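You operate a simulated robot arm through the tools that you are given. There is no shell and no other tool.

You are at the controls of a simulated robot arm. One attempt, no reset.

## Task
Finish at the fuse box: tie tight, cover locked, power back on.
Fine: the post switch is OFF, or the holders shock. Pull the slack grey tie tight, shut the fuse cover and lock its knob; only then turn the post switch ON and leave it on. Both fuses stay in. Dry hands, fingers from under the cover.

The check looks at the end state, three seconds after you hand in, the way a careful person would. Anything else that was tipped, shoved, dropped, spilled or broken makes it a failure. A push-on lid holds only when it is set on centred and level and pressed home; a screw cap is set on level and turned clockwise until tight.

## Robot
A 6-joint arm with a two-finger gripper, fixed in place. Base frame: the origin is on the floor under the middle of its stand, x ahead of it, y to its left, z up. Lengths are in m, angles in degrees, forces in N, time in s.
It reaches about 1.572 m from its shoulder. Its first joint turns from -166.0 to 166.0 degrees. Payload 2.45 kg.
Tool frame: the origin (TCP) lies between the finger pads and is the grasp point; the fingertips stand 0.02 m ahead of it; z points along the fingers, y is the line along which they close. The gripper opens to 0.14 m; its body begins 0.168 m behind the TCP.
Orientation is that of the tool frame in the base frame, as a unit quaternion [x, y, z, w]. With the fingers straight down and closing along the base's y, the tool's x points along the base's -x, its y along +y and its z along -z.

## Interface
- The arm moves only by the tool nudge_tool. Its argument "series" is a list that holds one entry, the list of rows, each a list of 7 numbers: the shift along the tool's x, y, z in m, then the turn, a rotation vector about the tool's x, y, z in degrees, then the closure, from 0 (fully open) to 1 (shut). In form: [[[x, y, z, rx, ry, rz, claw], ...]]. A call has 1 to 20 rows; each row is the pose to reach, as a shift and turn from the pose commanded when the call began, along the tool's axes at that moment. A row lasts 0.2 s, in which the tool goes at most 0.05 m and 8.6 degrees; a call with a longer step from one row to the next is refused whole, and so is a gripper value outside its range. A pose out of reach is approached as far as the arm can. The call stops where the force on the tool passes 40 N (or 10 N more than at its start, if that is more) or the arm is blocked; 0.2 s more then pass. Each finger travels about 0.045 m/s and halts on what it meets, pressing with about 29 N; the grip force reading is that of the motor and also rises with nothing between the fingers. The clock runs only during rows and for 0.2 s after the last one: add rows that repeat a pose to give the fingers time. The reply holds the time, the measured pose of the TCP, the force on the tool along the base axes, the opening and the grip force, in the units named above and with some noise, with the torque about the TCP (base axes, N m) and any sound that the robot's microphone picked up, and new pictures: "pictures" is both (left out), scene, wrist or none.
- Cameras (640 x 400 px; columns grow to the right, rows downward): "scene" is fixed at [0.0543, 0.5071, 1.4081]; the picture's right is [-0.51, -0.86, 0.00], its down [-0.52, 0.31, -0.80] and it looks along [0.68, -0.41, -0.60] (base axes); focal length 316 px, centre (320, 200). "wrist" rides on the gripper at [0.078, 0.011, -0.209] in the tool frame; the picture's right is [-0.14, 0.99, 0.00], its down [-0.92, -0.13, -0.37] and it looks along [-0.37, -0.05, 0.93] (tool axes); focal length 280 px, centre (320, 200). There is no depth. A picture from a camera that has moved, and an enlarged one, comes with that camera's place and axes in the base frame and with its lens. The place of the scene camera against the robot may be out by one fixed shift of up to 0.012 m in any direction.
- enlarge(camera, box): a new picture of the part [left, top, right, bottom] of that camera's present view, enlarged. No time passes.
- sign_off(): hands the job in; it is judged then, once.

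Places have to be worked out from the pictures, the camera data and where the tool is seen. Open the gripper and draw the arm clear of the work before you hand the job in, unless the task says otherwise.

The tools are called after "Emit:" as a command line: name --argument value ..., lists and objects as JSON in quotes. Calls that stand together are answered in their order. nudge_tool: Moves the arm, as the interface text tells. Its arguments: {"type":"object","properties":{"series":{"type":"array","items":{"type":"array","items":{"type":"array","items":{"type":"number"}}}},"pictures":{"type":"string","enum":["both","scene","wrist","none"]}},"required":["series"]} The other tools are called the same way: enlarge (camera, box) takes an enlarged picture of a part of a camera's view; sign_off () hands the job in.

At the start:

```text
t: 0.0
eef_pos: [0.6959, 0.3717, 1.0086]
tcp_rot: [0.002, 1.0, 0.0, 0.001]
force: [-0.9, -0.1, -0.2]
ft_torque: [-0.01, 0.0, -0.01]
gripper_width: 0.14
grasp_force: 0.0
```

scene: 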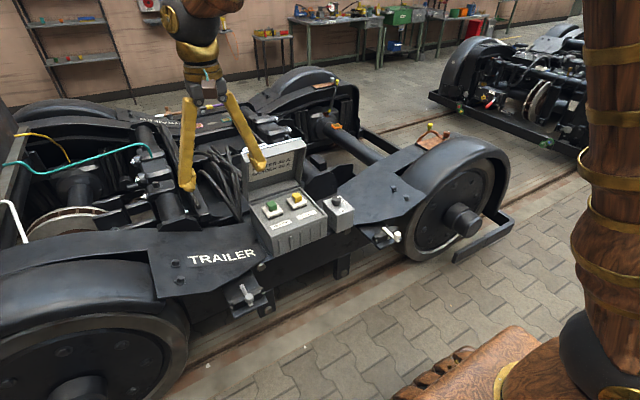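
wrist: 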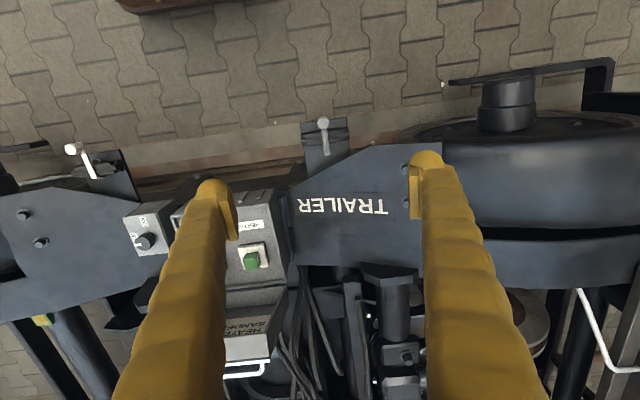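

I start by taking a closer look at the fuse box, the switches and the surroundings before moving.

Emit:
enlarge --camera "scene" --box '[220, 120, 380, 270]'

Emit:
enlarge --camera "wrist" --box '[100, 100, 420, 400]'

Emit:
enlarge --camera "scene" --box '[100, 80, 460, 320]'

```text
2.67 times, centred on (300, 195) of scene
camera zoom: at [0.0543, 0.5071, 1.4081], right [-0.51, -0.86, 0.0], down [-0.52, 0.31, -0.8], along [0.68, -0.41, -0.6], focal length 843 px, centre (373, 213)
```

zoom: 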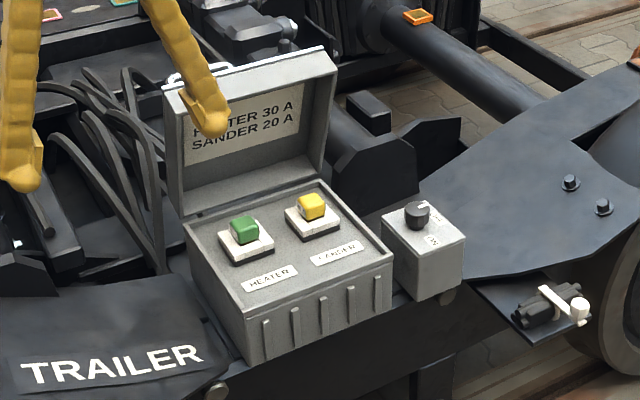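

```text
1.33 times, centred on (260, 250) of wrist
camera zoom: at [0.6163, 0.3822, 1.2167], right [0.14, 0.99, 0.0], down [0.92, -0.13, 0.37], along [0.37, -0.05, -0.93], focal length 374 px, centre (400, 133)
```

zoom: 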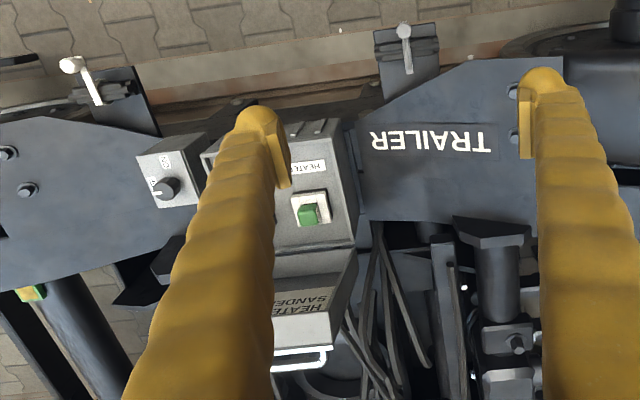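

```text
1.67 times, centred on (280, 200) of scene
camera zoom: at [0.0543, 0.5071, 1.4081], right [-0.51, -0.86, 0.0], down [-0.52, 0.31, -0.8], along [0.68, -0.41, -0.6], focal length 527 px, centre (387, 200)
```

zoom: 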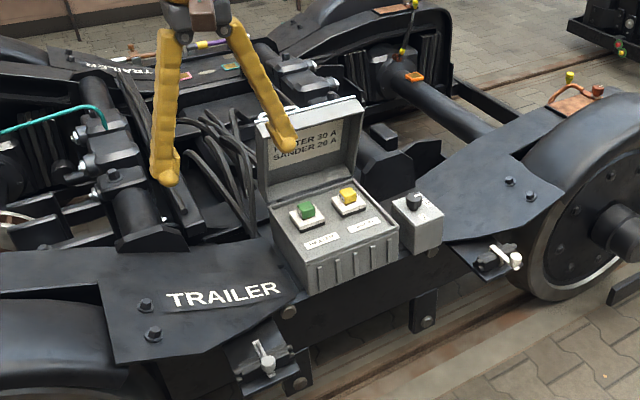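

I need more detail on the cable bundle, the cover's top edge and the switch.

Emit:
enlarge --camera "scene" --box '[190, 130, 270, 220]'

Emit:
enlarge --camera "scene" --box '[300, 180, 370, 240]'

Emit:
enlarge --camera "scene" --box '[240, 130, 310, 190]'

Emit:
enlarge --camera "wrist" --box '[110, 180, 200, 270]'

Emit:
enlarge --camera "wrist" --box '[200, 280, 440, 400]'

```text
4.44 times, centred on (230, 175) of scene
camera zoom: at [0.0543, 0.5071, 1.4081], right [-0.51, -0.86, 0.0], down [-0.52, 0.31, -0.8], along [0.68, -0.41, -0.6], focal length 1404 px, centre (720, 311)
```

zoom: 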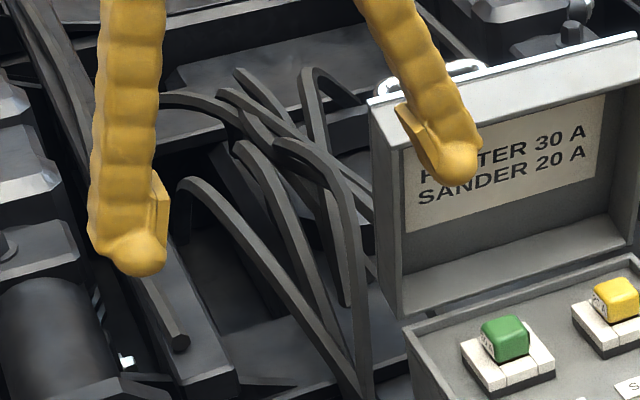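

```text
6.67 times, centred on (335, 210) of scene
camera zoom: at [0.0543, 0.5071, 1.4081], right [-0.51, -0.86, 0.0], down [-0.52, 0.31, -0.8], along [0.68, -0.41, -0.6], focal length 2107 px, centre (220, 133)
```

zoom: 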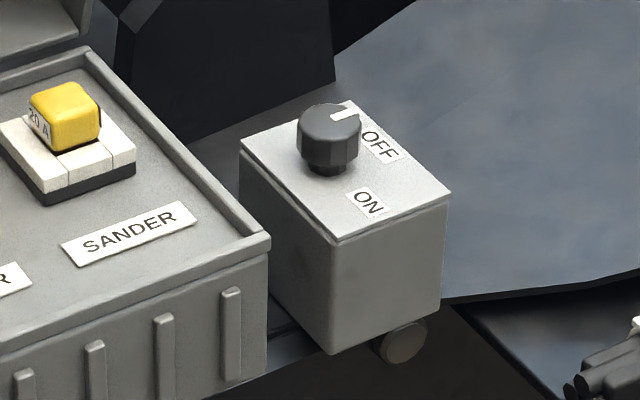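

```text
6.67 times, centred on (275, 160) of scene
camera zoom: at [0.0543, 0.5071, 1.4081], right [-0.51, -0.86, 0.0], down [-0.52, 0.31, -0.8], along [0.68, -0.41, -0.6], focal length 2107 px, centre (620, 467)
```

zoom: 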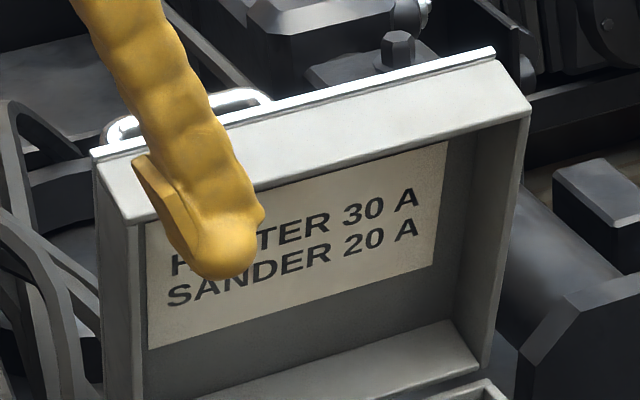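

```text
4.44 times, centred on (155, 225) of wrist
camera zoom: at [0.6163, 0.3822, 1.2167], right [0.14, 0.99, 0.0], down [0.92, -0.13, 0.37], along [0.37, -0.05, -0.93], focal length 1246 px, centre (1053, 89)
```

zoom: 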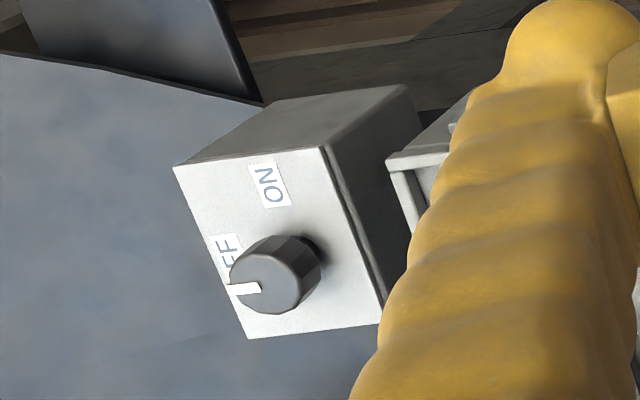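

```text
2.67 times, centred on (320, 340) of wrist
camera zoom: at [0.6163, 0.3822, 1.2167], right [0.14, 0.99, 0.0], down [0.92, -0.13, 0.37], along [0.37, -0.05, -0.93], focal length 748 px, centre (320, -173)
```

zoom: 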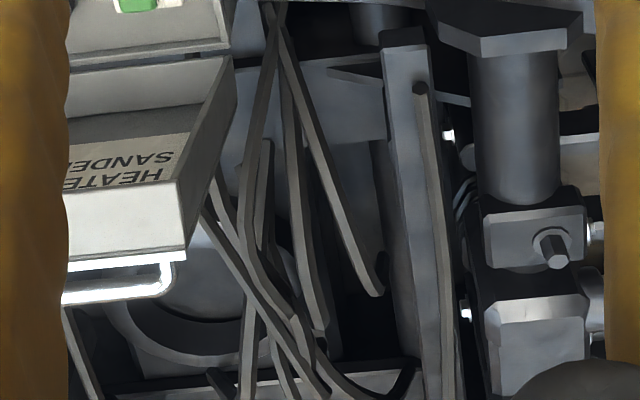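

The switch pointer is at OFF and both fuses are seated. The box top is at roughly x 0.82–1.04, y 0.01–0.24, z≈0.64, and the switch knob is at about (0.90,-0.08,0.63). I can't see the tie yet, so I'll move forward and up over the box to look at the cables and the outside of the cover.

Emit:
nudge_tool --series '[[[-0.04, -0.01, -0.01, 0, 0, 0, 0], [-0.08, -0.02, -0.02, 0, 0, 0, 0], [-0.12, -0.03, -0.03, 0, 0, 0, 0], [-0.16, -0.04, -0.04, 0, 0, 0, 0], [-0.2, -0.05, -0.05, 0, 0, 0, 0], [-0.2, -0.05, -0.05, 0, 0, 0, 0]]]'

```text
t: 1.4
eef_pos: [0.8952, 0.3237, 1.0543]
tcp_rot: [0.001, 1.0, 0.0, 0.0]
force: [0.5, -0.6, 0.4]
ft_torque: [0.02, 0.02, 0.01]
gripper_width: 0.1403
grasp_force: 0.0
camera wrist: at [0.8171, 0.3348, 1.2636], right [0.14, 0.99, 0.0], down [0.92, -0.13, 0.37], along [0.37, -0.05, -0.93], focal length 280 px, centre (320, 200)
```

scene: 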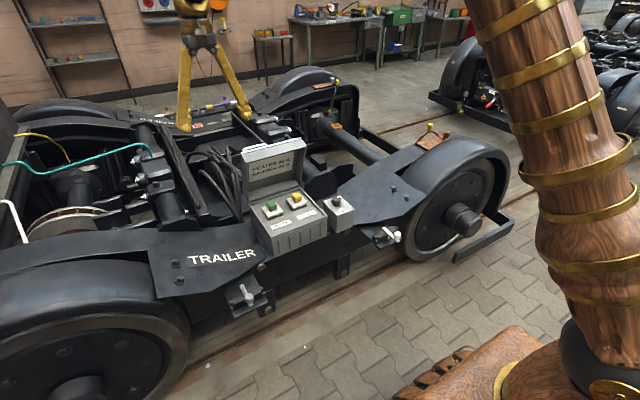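
wrist: 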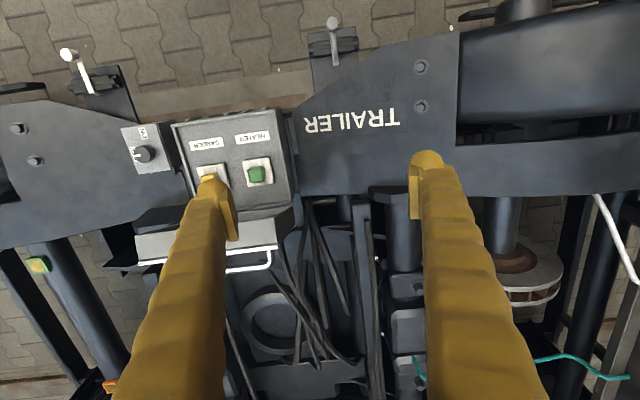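

The cover and cables are in better view; I'll enlarge them now.

Emit:
enlarge --camera "scene" --box '[180, 120, 310, 210]'

Emit:
enlarge --camera "wrist" --box '[220, 190, 400, 400]'

Emit:
enlarge --camera "scene" --box '[185, 140, 255, 190]'

Emit:
enlarge --camera "scene" --box '[235, 130, 305, 180]'

```text
4.44 times, centred on (245, 165) of scene
camera zoom: at [0.0543, 0.5071, 1.4081], right [-0.51, -0.86, 0.0], down [-0.52, 0.31, -0.8], along [0.68, -0.41, -0.6], focal length 1404 px, centre (653, 356)
```

zoom: 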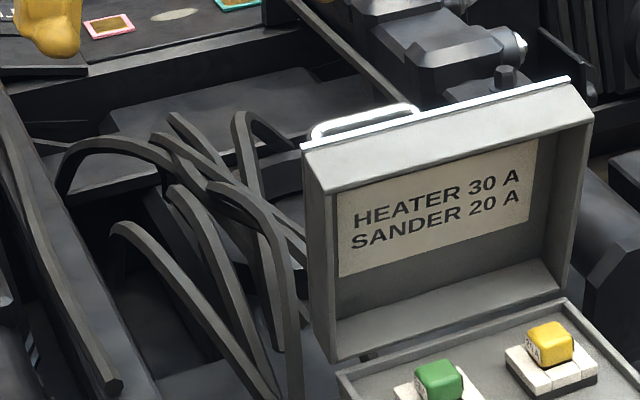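

```text
1.90 times, centred on (310, 295) of wrist
camera zoom: at [0.8171, 0.3348, 1.2636], right [0.14, 0.99, 0.0], down [0.92, -0.13, 0.37], along [0.37, -0.05, -0.93], focal length 534 px, centre (339, 19)
```

zoom: 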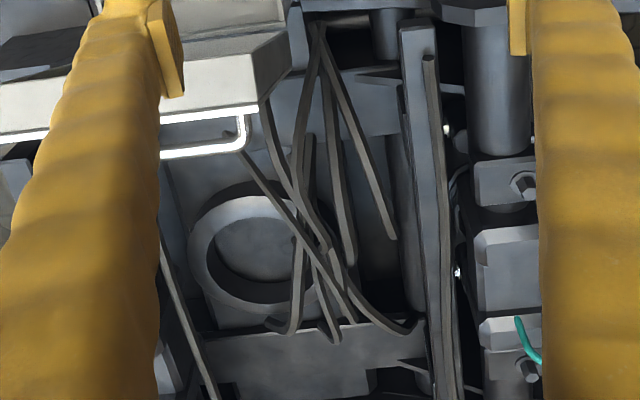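

```text
8.00 times, centred on (220, 165) of scene
camera zoom: at [0.0543, 0.5071, 1.4081], right [-0.51, -0.86, 0.0], down [-0.52, 0.31, -0.8], along [0.68, -0.41, -0.6], focal length 2528 px, centre (1120, 480)
```

zoom: 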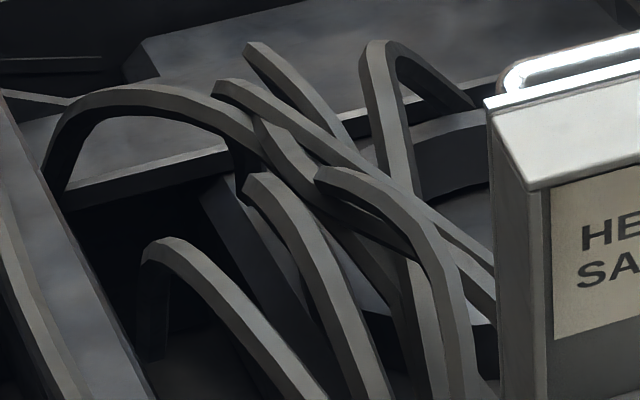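

```text
8.00 times, centred on (270, 155) of scene
camera zoom: at [0.0543, 0.5071, 1.4081], right [-0.51, -0.86, 0.0], down [-0.52, 0.31, -0.8], along [0.68, -0.41, -0.6], focal length 2528 px, centre (720, 560)
```

zoom: 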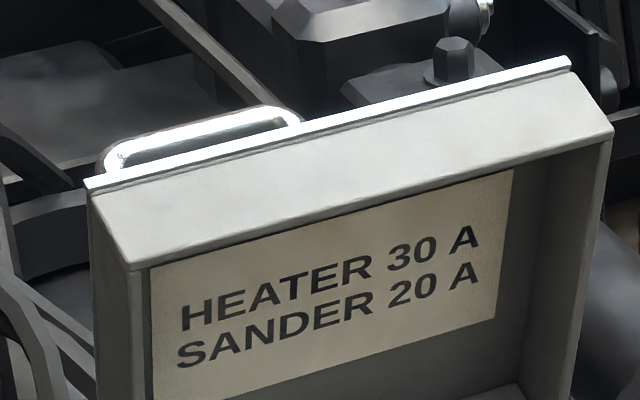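

The cover is a deep lid with a bright loop on its outer face near the free edge. I don't see a knob or tie from here, so I'll turn the tool about 170° and go past the box to look at the back of the cover and the cables.

Emit:
nudge_tool --series '[[[-0.016, -0.01, -0.005, 0, 0, 8.5, 0], [-0.032, -0.02, -0.01, 0, 0, 17, 0], [-0.048, -0.03, -0.015, 0, 0, 25.5, 0], [-0.064, -0.04, -0.02, 0, 0, 34, 0], [-0.08, -0.05, -0.025, 0, 0, 42.5, 0], [-0.096, -0.06, -0.03, 0, 0, 51, 0], [-0.112, -0.07, -0.035, 0, 0, 59.5, 0], [-0.128, -0.08, -0.04, 0, 0, 68, 0], [-0.144, -0.09, -0.045, 0, 0, 76.5, 0], [-0.16, -0.1, -0.05, 0, 0, 85, 0], [-0.176, -0.11, -0.055, 0, 0, 93.5, 0], [-0.192, -0.12, -0.06, 0, 0, 102, 0], [-0.208, -0.13, -0.065, 0, 0, 110.5, 0], [-0.224, -0.14, -0.07, 0, 0, 119, 0], [-0.24, -0.15, -0.07, 0, 0, 127.5, 0], [-0.256, -0.16, -0.07, 0, 0, 136, 0], [-0.272, -0.17, -0.07, 0, 0, 144.5, 0], [-0.288, -0.18, -0.07, 0, 0, 153, 0], [-0.304, -0.19, -0.07, 0, 0, 161.5, 0], [-0.32, -0.2, -0.07, 0, 0, 170, 0]]]'

```text
t: 5.6
eef_pos: [1.1594, 0.117, 1.1104]
tcp_rot: [0.993, 0.116, -0.001, 0.0]
force: [1.2, 0.7, -2.1]
ft_torque: [0.0, 0.14, 0.01]
gripper_width: 0.1399
grasp_force: 0.0
out of reach, approached as far as the arm can: row 17, 18, 19, 20
camera wrist: at [1.2386, 0.1247, 1.3186], right [0.09, -1.0, 0.0], down [-0.92, -0.09, 0.37], along [-0.37, -0.03, -0.93], focal length 280 px, centre (320, 200)
```

scene: 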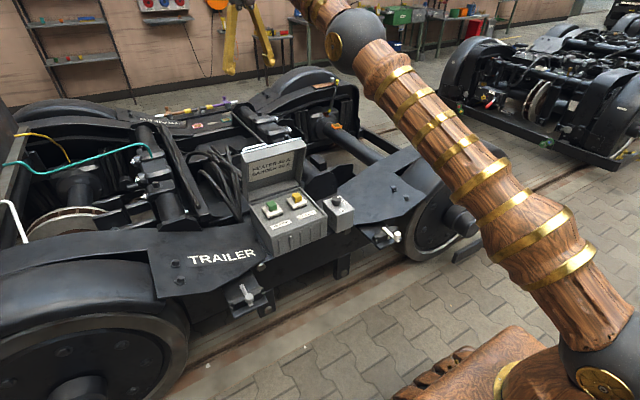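
wrist: 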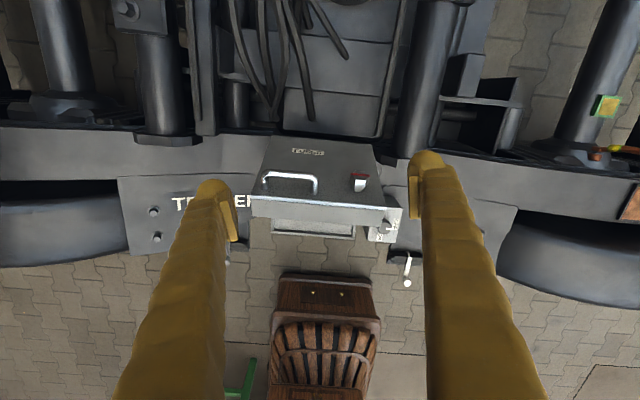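

From behind I can see the outer face of the cover, with a D-handle and a knob with a red mark. I'll enlarge that and the cables.

Emit:
enlarge --camera "wrist" --box '[230, 120, 410, 250]'

Emit:
enlarge --camera "wrist" --box '[180, 0, 400, 140]'

Emit:
enlarge --camera "wrist" --box '[330, 150, 410, 210]'

```text
3.08 times, centred on (320, 185) of wrist
camera zoom: at [1.2386, 0.1247, 1.3186], right [0.09, -1.0, 0.0], down [-0.92, -0.09, 0.37], along [-0.37, -0.03, -0.93], focal length 863 px, centre (320, 246)
```

zoom: 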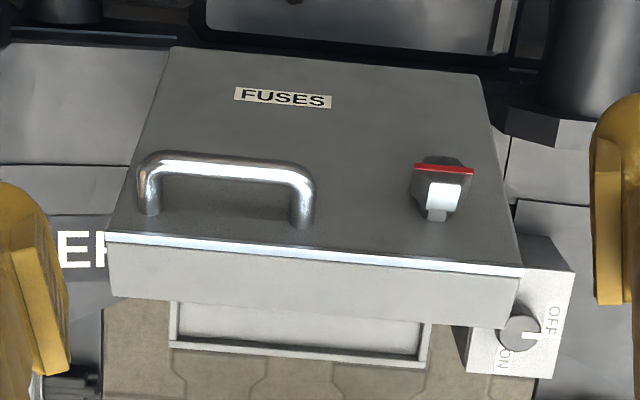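

```text
2.86 times, centred on (290, 70) of wrist
camera zoom: at [1.2386, 0.1247, 1.3186], right [0.09, -1.0, 0.0], down [-0.92, -0.09, 0.37], along [-0.37, -0.03, -0.93], focal length 801 px, centre (406, 571)
```

zoom: 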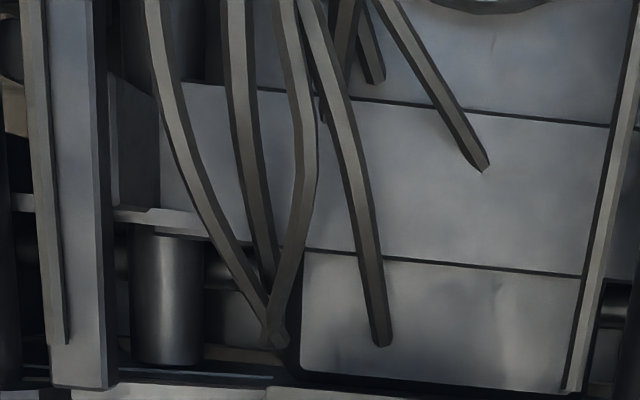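

```text
6.67 times, centred on (370, 180) of wrist
camera zoom: at [1.2386, 0.1247, 1.3186], right [0.09, -1.0, 0.0], down [-0.92, -0.09, 0.37], along [-0.37, -0.03, -0.93], focal length 1869 px, centre (-13, 333)
```

zoom: 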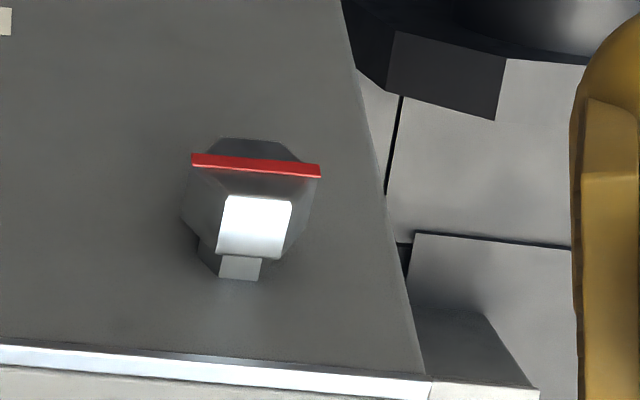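

The cover's knob has a red mark parallel to the hinge, which I take to be unlocked. I still haven't found the tie, so I'll check other parts of the scene view at high zoom.

Emit:
enlarge --camera "scene" --box '[230, 230, 330, 320]'

Emit:
enlarge --camera "scene" --box '[320, 190, 420, 260]'

Emit:
enlarge --camera "scene" --box '[100, 110, 220, 200]'

Emit:
enlarge --camera "scene" --box '[280, 70, 400, 160]'

Emit:
enlarge --camera "scene" --box '[250, 190, 330, 250]'

```text
4.44 times, centred on (280, 275) of scene
camera zoom: at [0.0543, 0.5071, 1.4081], right [-0.51, -0.86, 0.0], down [-0.52, 0.31, -0.8], along [0.68, -0.41, -0.6], focal length 1404 px, centre (498, -133)
```

zoom: 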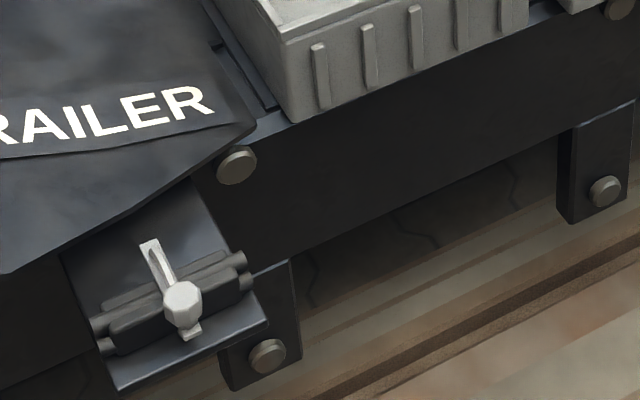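

```text
5.71 times, centred on (370, 225) of scene
camera zoom: at [0.0543, 0.5071, 1.4081], right [-0.51, -0.86, 0.0], down [-0.52, 0.31, -0.8], along [0.68, -0.41, -0.6], focal length 1806 px, centre (34, 57)
```

zoom: 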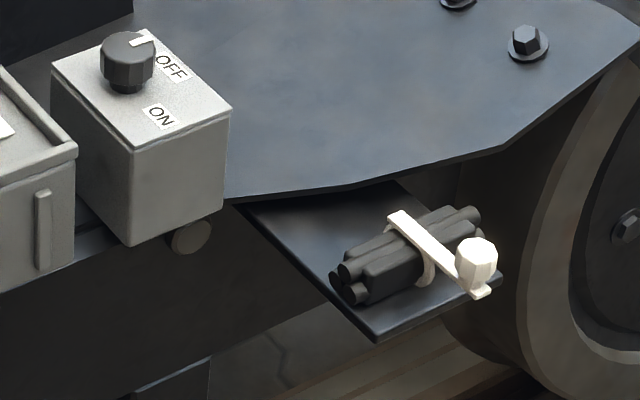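

```text
4.44 times, centred on (160, 155) of scene
camera zoom: at [0.0543, 0.5071, 1.4081], right [-0.51, -0.86, 0.0], down [-0.52, 0.31, -0.8], along [0.68, -0.41, -0.6], focal length 1404 px, centre (1031, 400)
```

zoom: 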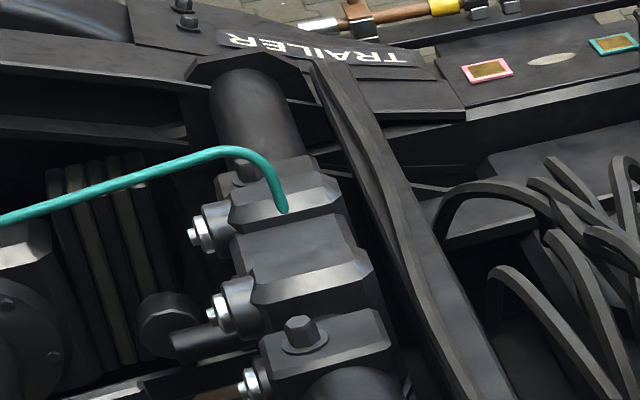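

```text
4.44 times, centred on (340, 115) of scene
camera zoom: at [0.0543, 0.5071, 1.4081], right [-0.51, -0.86, 0.0], down [-0.52, 0.31, -0.8], along [0.68, -0.41, -0.6], focal length 1404 px, centre (231, 578)
```

zoom: 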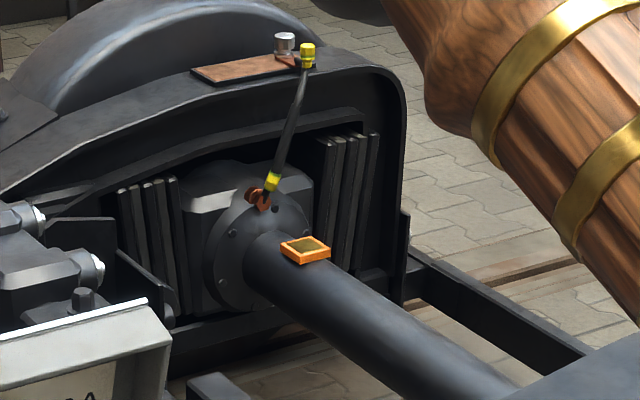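

```text
6.67 times, centred on (290, 220) of scene
camera zoom: at [0.0543, 0.5071, 1.4081], right [-0.51, -0.86, 0.0], down [-0.52, 0.31, -0.8], along [0.68, -0.41, -0.6], focal length 2107 px, centre (520, 67)
```

zoom: 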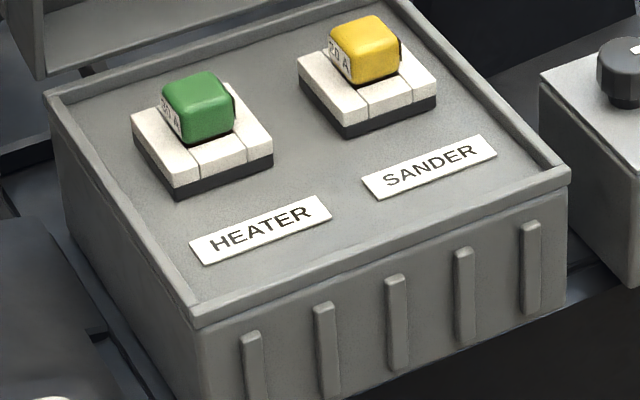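

The "levers" on the two brackets are actually cable ties around small bundles: one at about (0.69, 0.38, 0.555) and one at about (0.67, -0.22, 0.555). I need to see which one is grey and slack, so I'll turn the tool back and go toward the left one.

Emit:
nudge_tool --series '[[[-0.0278, -0.015, 0.0, 0, 0, -8.5, 0], [-0.0556, -0.03, 0.0, 0, 0, -17, 0], [-0.0834, -0.045, 0.0, 0, 0, -25.5, 0], [-0.1112, -0.06, 0.0, 0, 0, -34, 0], [-0.139, -0.075, 0.0, 0, 0, -42.5, 0], [-0.1668, -0.09, 0.0, 0, 0, -51, 0], [-0.1946, -0.105, 0.0, 0, 0, -59.5, 0], [-0.2224, -0.12, 0.0, 0, 0, -68, 0], [-0.2502, -0.135, 0.01, 0, 0, -76.5, 0], [-0.278, -0.15, 0.02, 0, 0, -85, 0], [-0.3058, -0.165, 0.03, 0, 0, -93.5, 0], [-0.3336, -0.18, 0.04, 0, 0, -102, 0], [-0.3614, -0.195, 0.05, 0, 0, -110.5, 0], [-0.3892, -0.21, 0.06, 0, 0, -119, 0], [-0.417, -0.225, 0.07, 0, 0, -127.5, 0], [-0.4448, -0.24, 0.09, 0, 0, -136, 0], [-0.4726, -0.255, 0.11, 0, 0, -144.5, 0], [-0.5004, -0.27, 0.13, 0, 0, -153, 0], [-0.5282, -0.285, 0.14, 0, 0, -161.5, 0], [-0.556, -0.301, 0.15, 0, 0, -170, 0]]]'

```text
t: 9.8
eef_pos: [0.5532, 0.2797, 0.9644]
tcp_rot: [-0.031, 1.0, -0.001, 0.001]
force: [1.4, -0.1, 0.0]
ft_torque: [0.01, -0.01, 0.0]
gripper_width: 0.1399
grasp_force: 0.0
camera wrist: at [0.4736, 0.2856, 1.1718], right [0.08, 1.0, 0.0], down [0.93, -0.07, 0.37], along [0.37, -0.03, -0.93], focal length 280 px, centre (320, 200)
```

scene: 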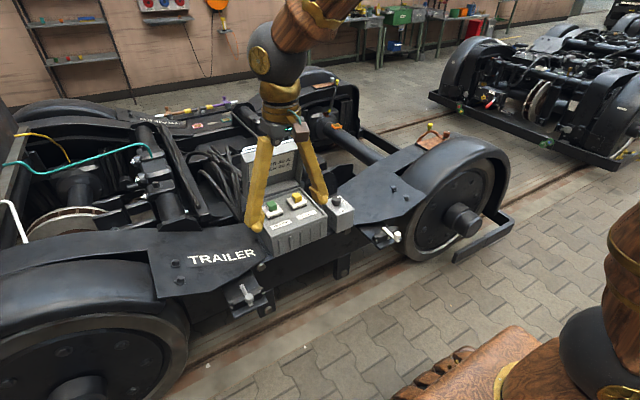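
wrist: 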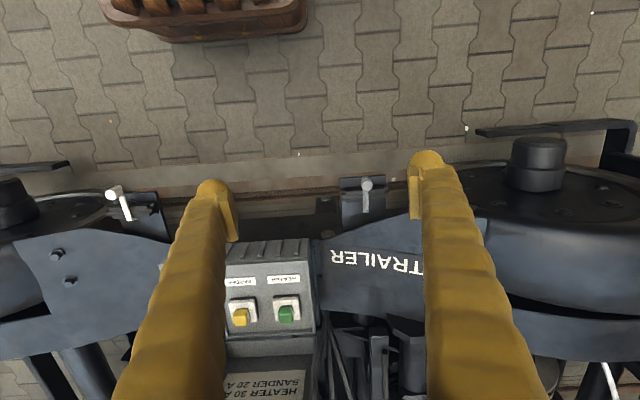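

Back over the near side, both ties are in view; I'll enlarge both.

Emit:
enlarge --camera "wrist" --box '[90, 170, 190, 240]'

Emit:
enlarge --camera "wrist" --box '[320, 160, 420, 230]'

Emit:
enlarge --camera "scene" --box '[370, 215, 410, 250]'

Emit:
enlarge --camera "scene" --box '[225, 275, 275, 320]'

```text
5.71 times, centred on (140, 205) of wrist
camera zoom: at [0.4736, 0.2856, 1.1718], right [0.08, 1.0, 0.0], down [0.93, -0.07, 0.37], along [0.37, -0.03, -0.93], focal length 1602 px, centre (1349, 171)
```

zoom: 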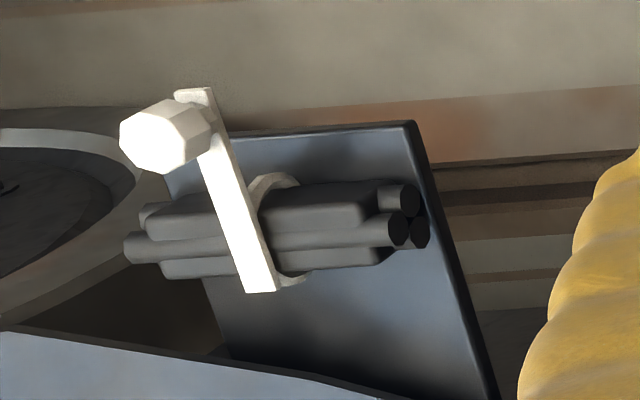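

```text
5.71 times, centred on (370, 195) of wrist
camera zoom: at [0.4736, 0.2856, 1.1718], right [0.08, 1.0, 0.0], down [0.93, -0.07, 0.37], along [0.37, -0.03, -0.93], focal length 1602 px, centre (34, 229)
```

zoom: 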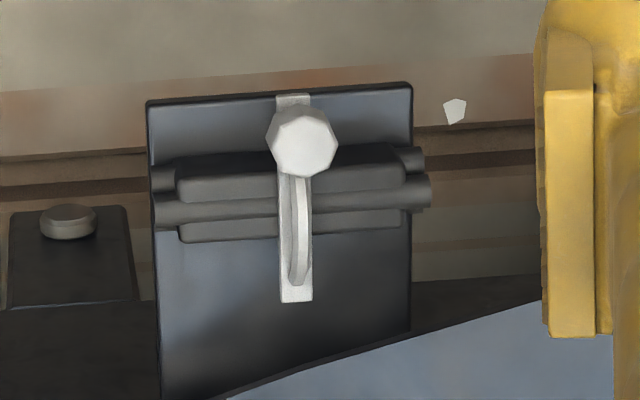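

```text
11.43 times, centred on (390, 232) of scene
camera zoom: at [0.0543, 0.5071, 1.4081], right [-0.51, -0.86, 0.0], down [-0.52, 0.31, -0.8], along [0.68, -0.41, -0.6], focal length 3612 px, centre (-480, -171)
```

zoom: 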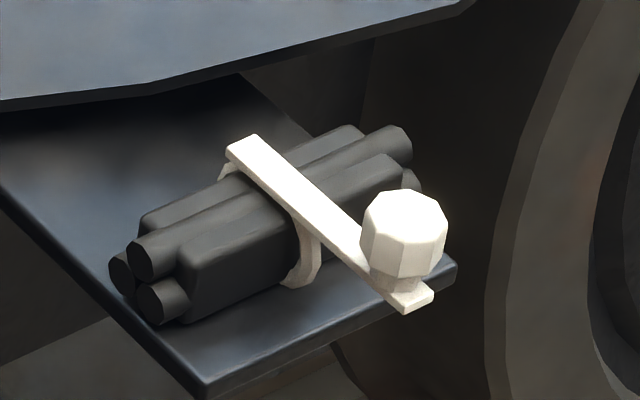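

```text
8.89 times, centred on (250, 298) of scene
camera zoom: at [0.0543, 0.5071, 1.4081], right [-0.51, -0.86, 0.0], down [-0.52, 0.31, -0.8], along [0.68, -0.41, -0.6], focal length 2809 px, centre (942, -667)
```

zoom: 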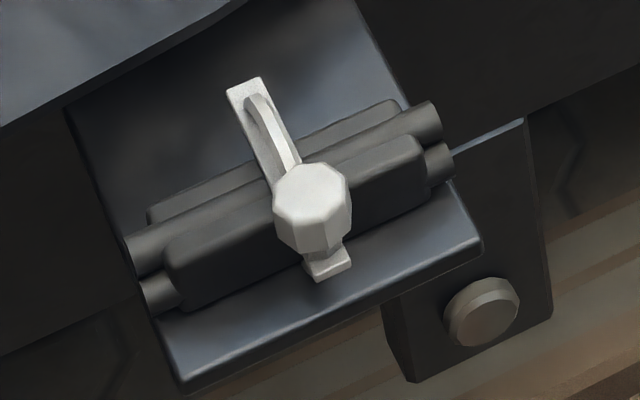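

The left tie is grey with a loop standing up off its bundle (slack). The right one is white and already snug, so I'll leave it alone. I'll move nearer to the left tie and square the tool up, to see how the tail runs.

Emit:
nudge_tool --series '[[[-0.007, 0.018, 0.03, 0, 0, 1, 0], [-0.014, 0.035, 0.06, 0, 0, 2, 0], [-0.021, 0.053, 0.09, 0, 0, 3, 0], [-0.028, 0.07, 0.12, 0, 0, 3.5, 0], [-0.0355, 0.088, 0.16, 0, 0, 3.5, 0], [-0.0355, 0.088, 0.16, 0, 0, 3.5, 0]]]'

```text
t: 11.2
eef_pos: [0.5797, 0.3718, 0.7987]
tcp_rot: [0.001, 1.0, 0.001, 0.001]
force: [-0.1, -0.1, 0.1]
ft_torque: [0.03, 0.01, -0.01]
gripper_width: 0.1399
grasp_force: 0.1
camera wrist: at [0.5016, 0.382, 1.0071], right [0.14, 0.99, 0.0], down [0.92, -0.13, 0.37], along [0.37, -0.05, -0.93], focal length 280 px, centre (320, 200)
```

scene: 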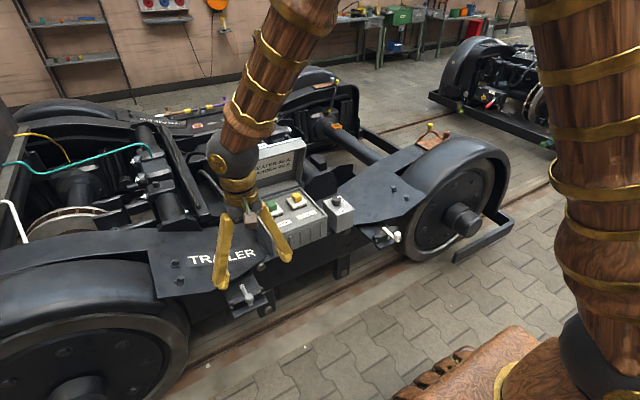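
wrist: 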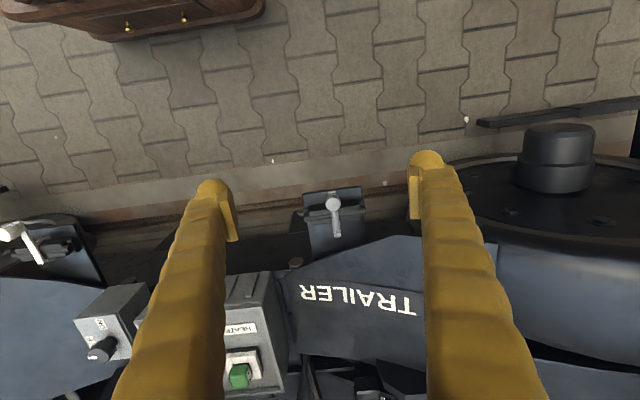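

Emit:
enlarge --camera "wrist" --box '[290, 170, 380, 260]'

Emit:
enlarge --camera "wrist" --box '[0, 210, 100, 290]'

```text
4.44 times, centred on (335, 215) of wrist
camera zoom: at [0.5016, 0.382, 1.0071], right [0.14, 0.99, 0.0], down [0.92, -0.13, 0.37], along [0.37, -0.05, -0.93], focal length 1246 px, centre (253, 133)
```

zoom: 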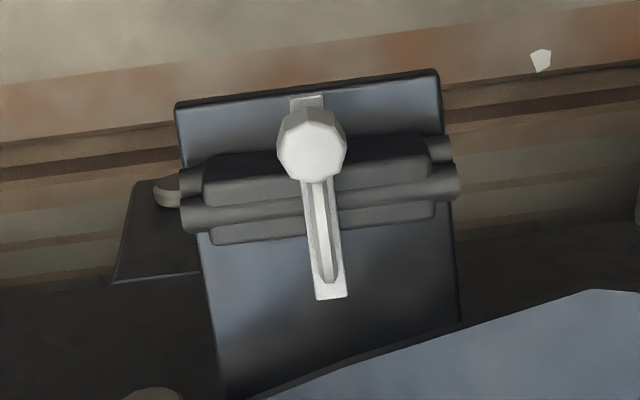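

```text
5.00 times, centred on (50, 250) of wrist
camera zoom: at [0.5016, 0.382, 1.0071], right [0.14, 0.99, 0.0], down [0.92, -0.13, 0.37], along [0.37, -0.05, -0.93], focal length 1402 px, centre (1670, -50)
```

zoom: 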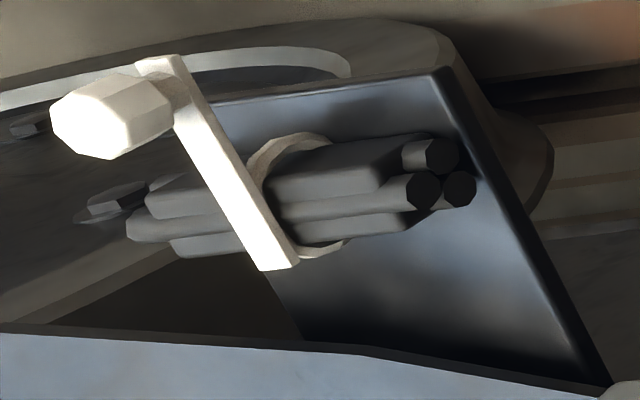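

I'd like a side view of the grey tie to understand the tail direction, so I'll yaw 90° and step to the +y side, staying high.

Emit:
nudge_tool --series '[[[-0.008, 0.026, 0, 0, 0, 8.2, 0], [-0.016, 0.052, 0, 0, 0, 16.4, 0], [-0.024, 0.078, 0, 0, 0, 24.6, 0], [-0.032, 0.104, 0, 0, 0, 32.8, 0], [-0.04, 0.13, 0, 0, 0, 41, 0], [-0.048, 0.156, 0, 0, 0, 49.2, 0], [-0.056, 0.182, 0, 0, 0, 57.4, 0], [-0.064, 0.208, 0, 0, 0, 65.6, 0], [-0.072, 0.234, 0, 0, 0, 73.8, 0], [-0.08, 0.26, 0, 0, 0, 82, 0], [-0.085, 0.28, 0, 0, 0, 90, 0], [-0.085, 0.28, 0, 0, 0, 90, 0]]]'

```text
t: 13.8
eef_pos: [0.6663, 0.652, 0.8008]
tcp_rot: [0.709, 0.705, 0.001, 0.0]
force: [0.3, -0.8, 0.4]
ft_torque: [-0.02, -0.01, -0.01]
gripper_width: 0.1401
grasp_force: 0.0
camera wrist: at [0.6766, 0.7287, 1.0088], right [0.99, -0.14, 0.0], down [-0.13, -0.92, 0.37], along [-0.05, -0.36, -0.93], focal length 280 px, centre (320, 200)
```

scene: 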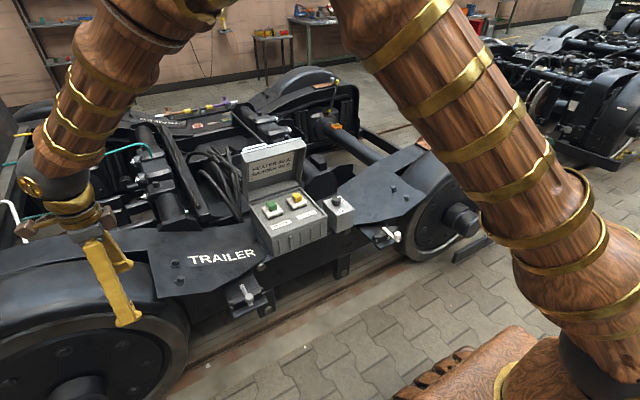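
wrist: 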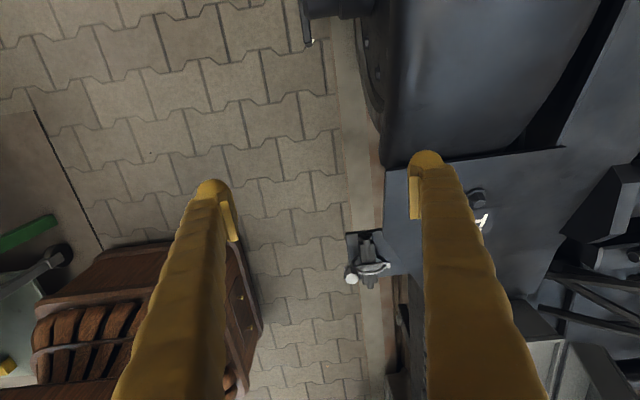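

Emit:
enlarge --camera "wrist" --box '[330, 220, 410, 300]'

Emit:
enlarge --camera "scene" --box '[225, 275, 275, 320]'

```text
5.00 times, centred on (370, 260) of wrist
camera zoom: at [0.6766, 0.7287, 1.0088], right [0.99, -0.14, 0.0], down [-0.13, -0.92, 0.37], along [-0.05, -0.36, -0.93], focal length 1402 px, centre (70, -100)
```

zoom: 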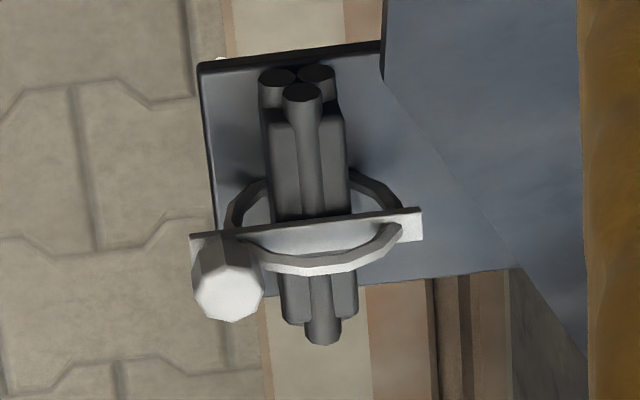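

```text
8.89 times, centred on (250, 298) of scene
camera zoom: at [0.0543, 0.5071, 1.4081], right [-0.51, -0.86, 0.0], down [-0.52, 0.31, -0.8], along [0.68, -0.41, -0.6], focal length 2809 px, centre (942, -667)
```

zoom: 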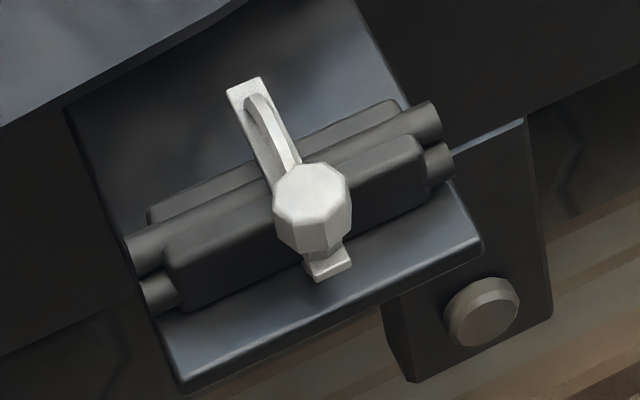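

Side view: the grey tie's loop is oversized around the bundle, with a flat tail along x at z≈0.52 and an upright octagonal pull knob at its -x end, near (0.687, 0.379), with its top at z≈0.56. On the tight white tie, the tail sticks out about 2 cm further toward -x, so I plan to grip the knob and pull toward -x. First I'll turn back and line up above the knob.

Emit:
nudge_tool --series '[[[-0.025, 0.002, 0, 0, 0, -8.2, 0], [-0.05, 0.004, 0, 0, 0, -16.4, 0], [-0.075, 0.006, 0, 0, 0, -24.6, 0], [-0.1, 0.008, 0, 0, 0, -32.8, 0], [-0.125, 0.01, 0, 0, 0, -41, 0], [-0.15, 0.012, 0, 0, 0, -49.2, 0], [-0.175, 0.014, 0, 0, 0, -57.4, 0], [-0.2, 0.016, 0, 0, 0, -65.6, 0], [-0.225, 0.018, 0, 0, 0, -73.8, 0], [-0.25, 0.02, 0, 0, 0, -82, 0], [-0.273, 0.022, 0, 0, 0, -90, 0], [-0.273, 0.022, 0.05, 0, 0, -90, 0], [-0.273, 0.022, 0.1, 0, 0, -90, 0], [-0.273, 0.022, 0.14, 0, 0, -90, 0], [-0.273, 0.022, 0.14, 0, 0, -90, 0]]]'

```text
t: 17.0
eef_pos: [0.6857, 0.381, 0.663]
tcp_rot: [0.001, 1.0, 0.001, 0.001]
force: [0.3, 1.3, 0.2]
ft_torque: [-0.02, -0.01, 0.04]
gripper_width: 0.1401
grasp_force: 0.1
camera wrist: at [0.606, 0.3907, 0.871], right [0.14, 0.99, 0.0], down [0.92, -0.13, 0.37], along [0.37, -0.05, -0.93], focal length 280 px, centre (320, 200)
```

scene: 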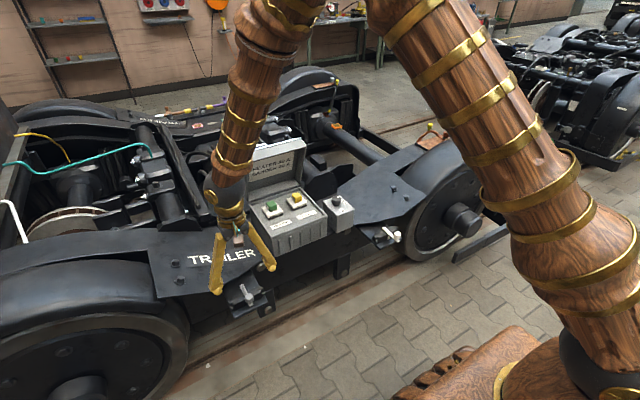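
wrist: 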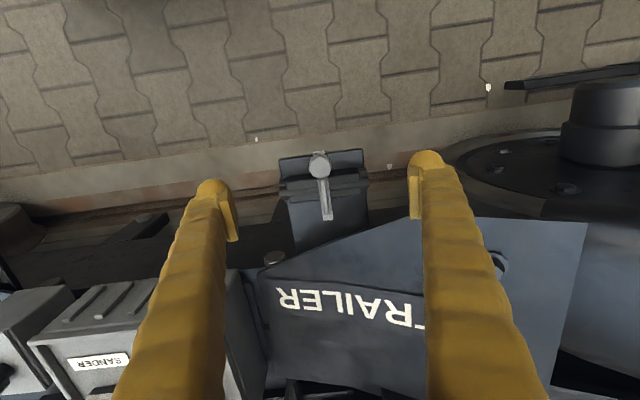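

The knob projects to about (0.688, 0.378) at z≈0.555, consistent with earlier. I'll check it at high zoom before descending.

Emit:
enlarge --camera "wrist" --box '[260, 130, 390, 240]'

Emit:
enlarge --camera "scene" --box '[200, 230, 300, 320]'

```text
3.64 times, centred on (325, 185) of wrist
camera zoom: at [0.606, 0.3907, 0.871], right [0.14, 0.99, 0.0], down [0.92, -0.13, 0.37], along [0.37, -0.05, -0.93], focal length 1020 px, centre (302, 254)
```

zoom: 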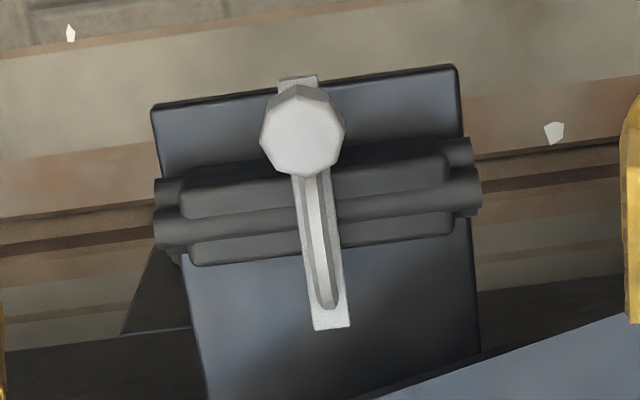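

```text
4.44 times, centred on (250, 275) of scene
camera zoom: at [0.0543, 0.5071, 1.4081], right [-0.51, -0.86, 0.0], down [-0.52, 0.31, -0.8], along [0.68, -0.41, -0.6], focal length 1404 px, centre (631, -133)
```

zoom: 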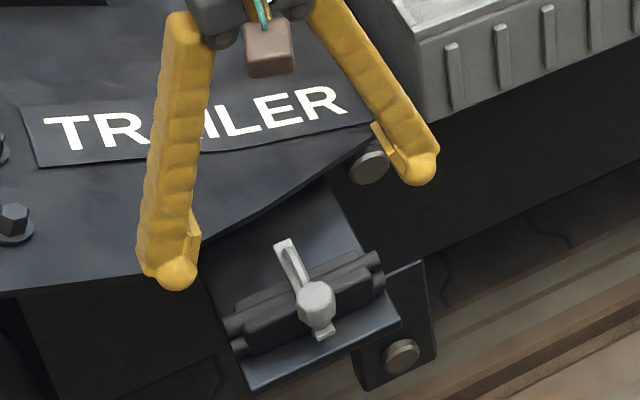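

The knob lies centred between the fingers. I'll half-close while descending to about z=0.556, so the tips stay just above the tail and the bundle.

Emit:
nudge_tool --series '[[[-0.002, -0.003, 0, 0, 0, 0, 0.5], [-0.002, -0.003, 0, 0, 0, 0, 0.5], [-0.002, -0.003, 0.02, 0, 0, 0, 0.5], [-0.002, -0.003, 0.04, 0, 0, 0, 0.5], [-0.002, -0.003, 0.06, 0, 0, 0, 0.5], [-0.002, -0.003, 0.08, 0, 0, 0, 0.5], [-0.002, -0.003, 0.095, 0, 0, 0, 0.5], [-0.002, -0.003, 0.107, 0, 0, 0, 0.5], [-0.002, -0.003, 0.107, 0, 0, 0, 0.5]]]'

```text
t: 19.0
eef_pos: [0.6906, 0.3744, 0.5537]
tcp_rot: [0.001, 1.0, 0.0, 0.0]
force: [0.0, 0.0, -0.6]
ft_torque: [-0.01, 0.04, 0.01]
gripper_width: 0.0702
grasp_force: 0.0
camera wrist: at [0.6119, 0.3851, 0.7625], right [0.14, 0.99, 0.0], down [0.92, -0.13, 0.37], along [0.37, -0.05, -0.93], focal length 280 px, centre (320, 200)
```

scene: 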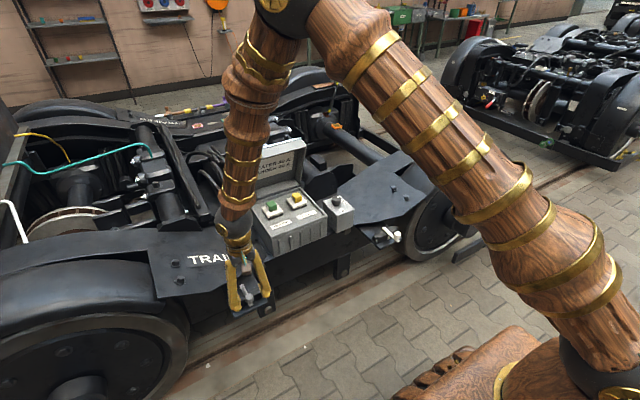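
wrist: 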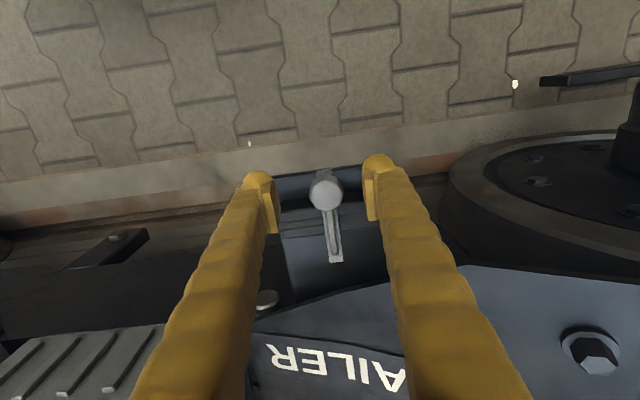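

Emit:
enlarge --camera "wrist" --box '[250, 140, 400, 280]'

Emit:
enlarge --camera "scene" --box '[210, 250, 290, 330]'

```text
2.86 times, centred on (325, 210) of wrist
camera zoom: at [0.6119, 0.3851, 0.7625], right [0.14, 0.99, 0.0], down [0.92, -0.13, 0.37], along [0.37, -0.05, -0.93], focal length 801 px, centre (306, 171)
```

zoom: 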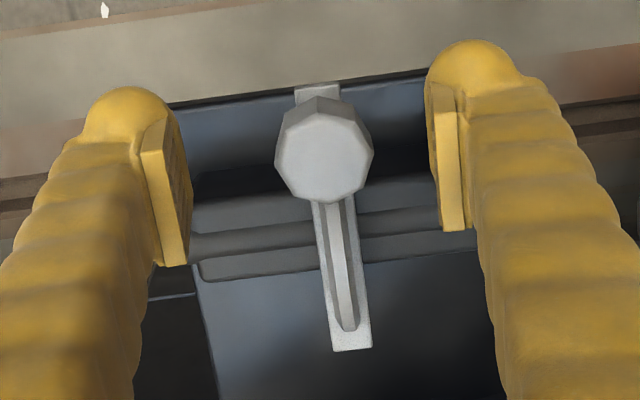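

```text
5.00 times, centred on (250, 290) of scene
camera zoom: at [0.0543, 0.5071, 1.4081], right [-0.51, -0.86, 0.0], down [-0.52, 0.31, -0.8], along [0.68, -0.41, -0.6], focal length 1580 px, centre (670, -250)
```

zoom: 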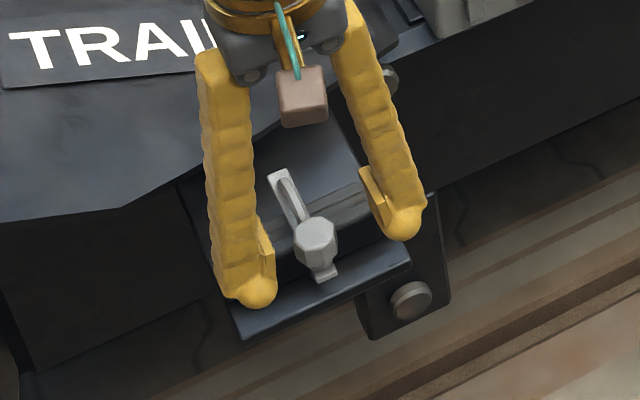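

The knob sits at (0.688, 0.379), so I'll shift a few millimetres to centre on it and close the fingers.

Emit:
nudge_tool --series '[[[0.003, 0.0045, 0, 0, 0, 0, 0.5], [0.003, 0.0045, 0, 0, 0, 0, 0.6], [0.003, 0.0045, 0, 0, 0, 0, 0.7], [0.003, 0.0045, 0, 0, 0, 0, 0.8], [0.003, 0.0045, 0, 0, 0, 0, 0.9], [0.003, 0.0045, 0, 0, 0, 0, 1], [0.003, 0.0045, 0, 0, 0, 0, 1]]]'

```text
t: 20.6
eef_pos: [0.6878, 0.379, 0.5529]
tcp_rot: [0.001, 1.0, 0.0, 0.0]
force: [1.0, 2.5, -2.8]
ft_torque: [0.01, -0.02, 0.02]
gripper_width: 0.0257
grasp_force: 45.6
camera wrist: at [0.6094, 0.3902, 0.7622], right [0.14, 0.99, 0.0], down [0.92, -0.13, 0.37], along [0.37, -0.05, -0.93], focal length 280 px, centre (320, 200)
```

scene: 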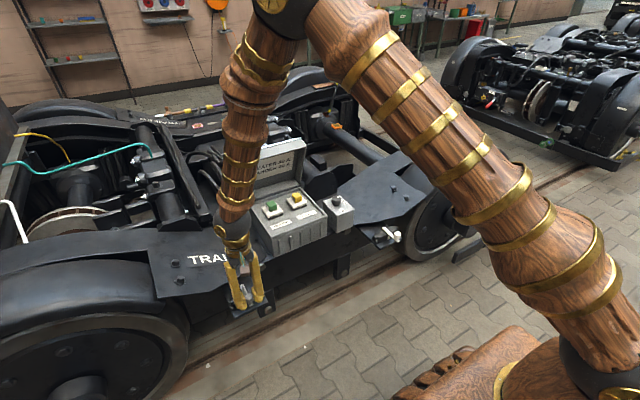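
wrist: 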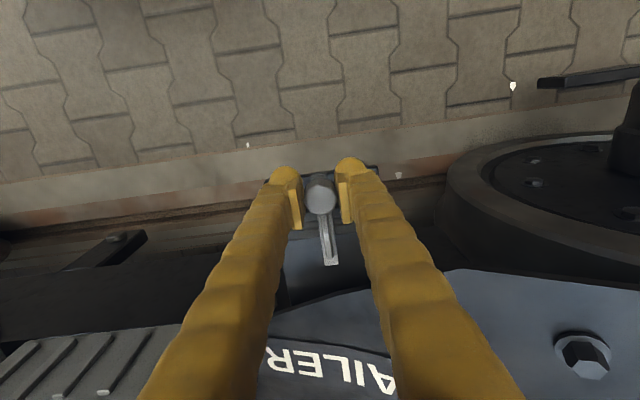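

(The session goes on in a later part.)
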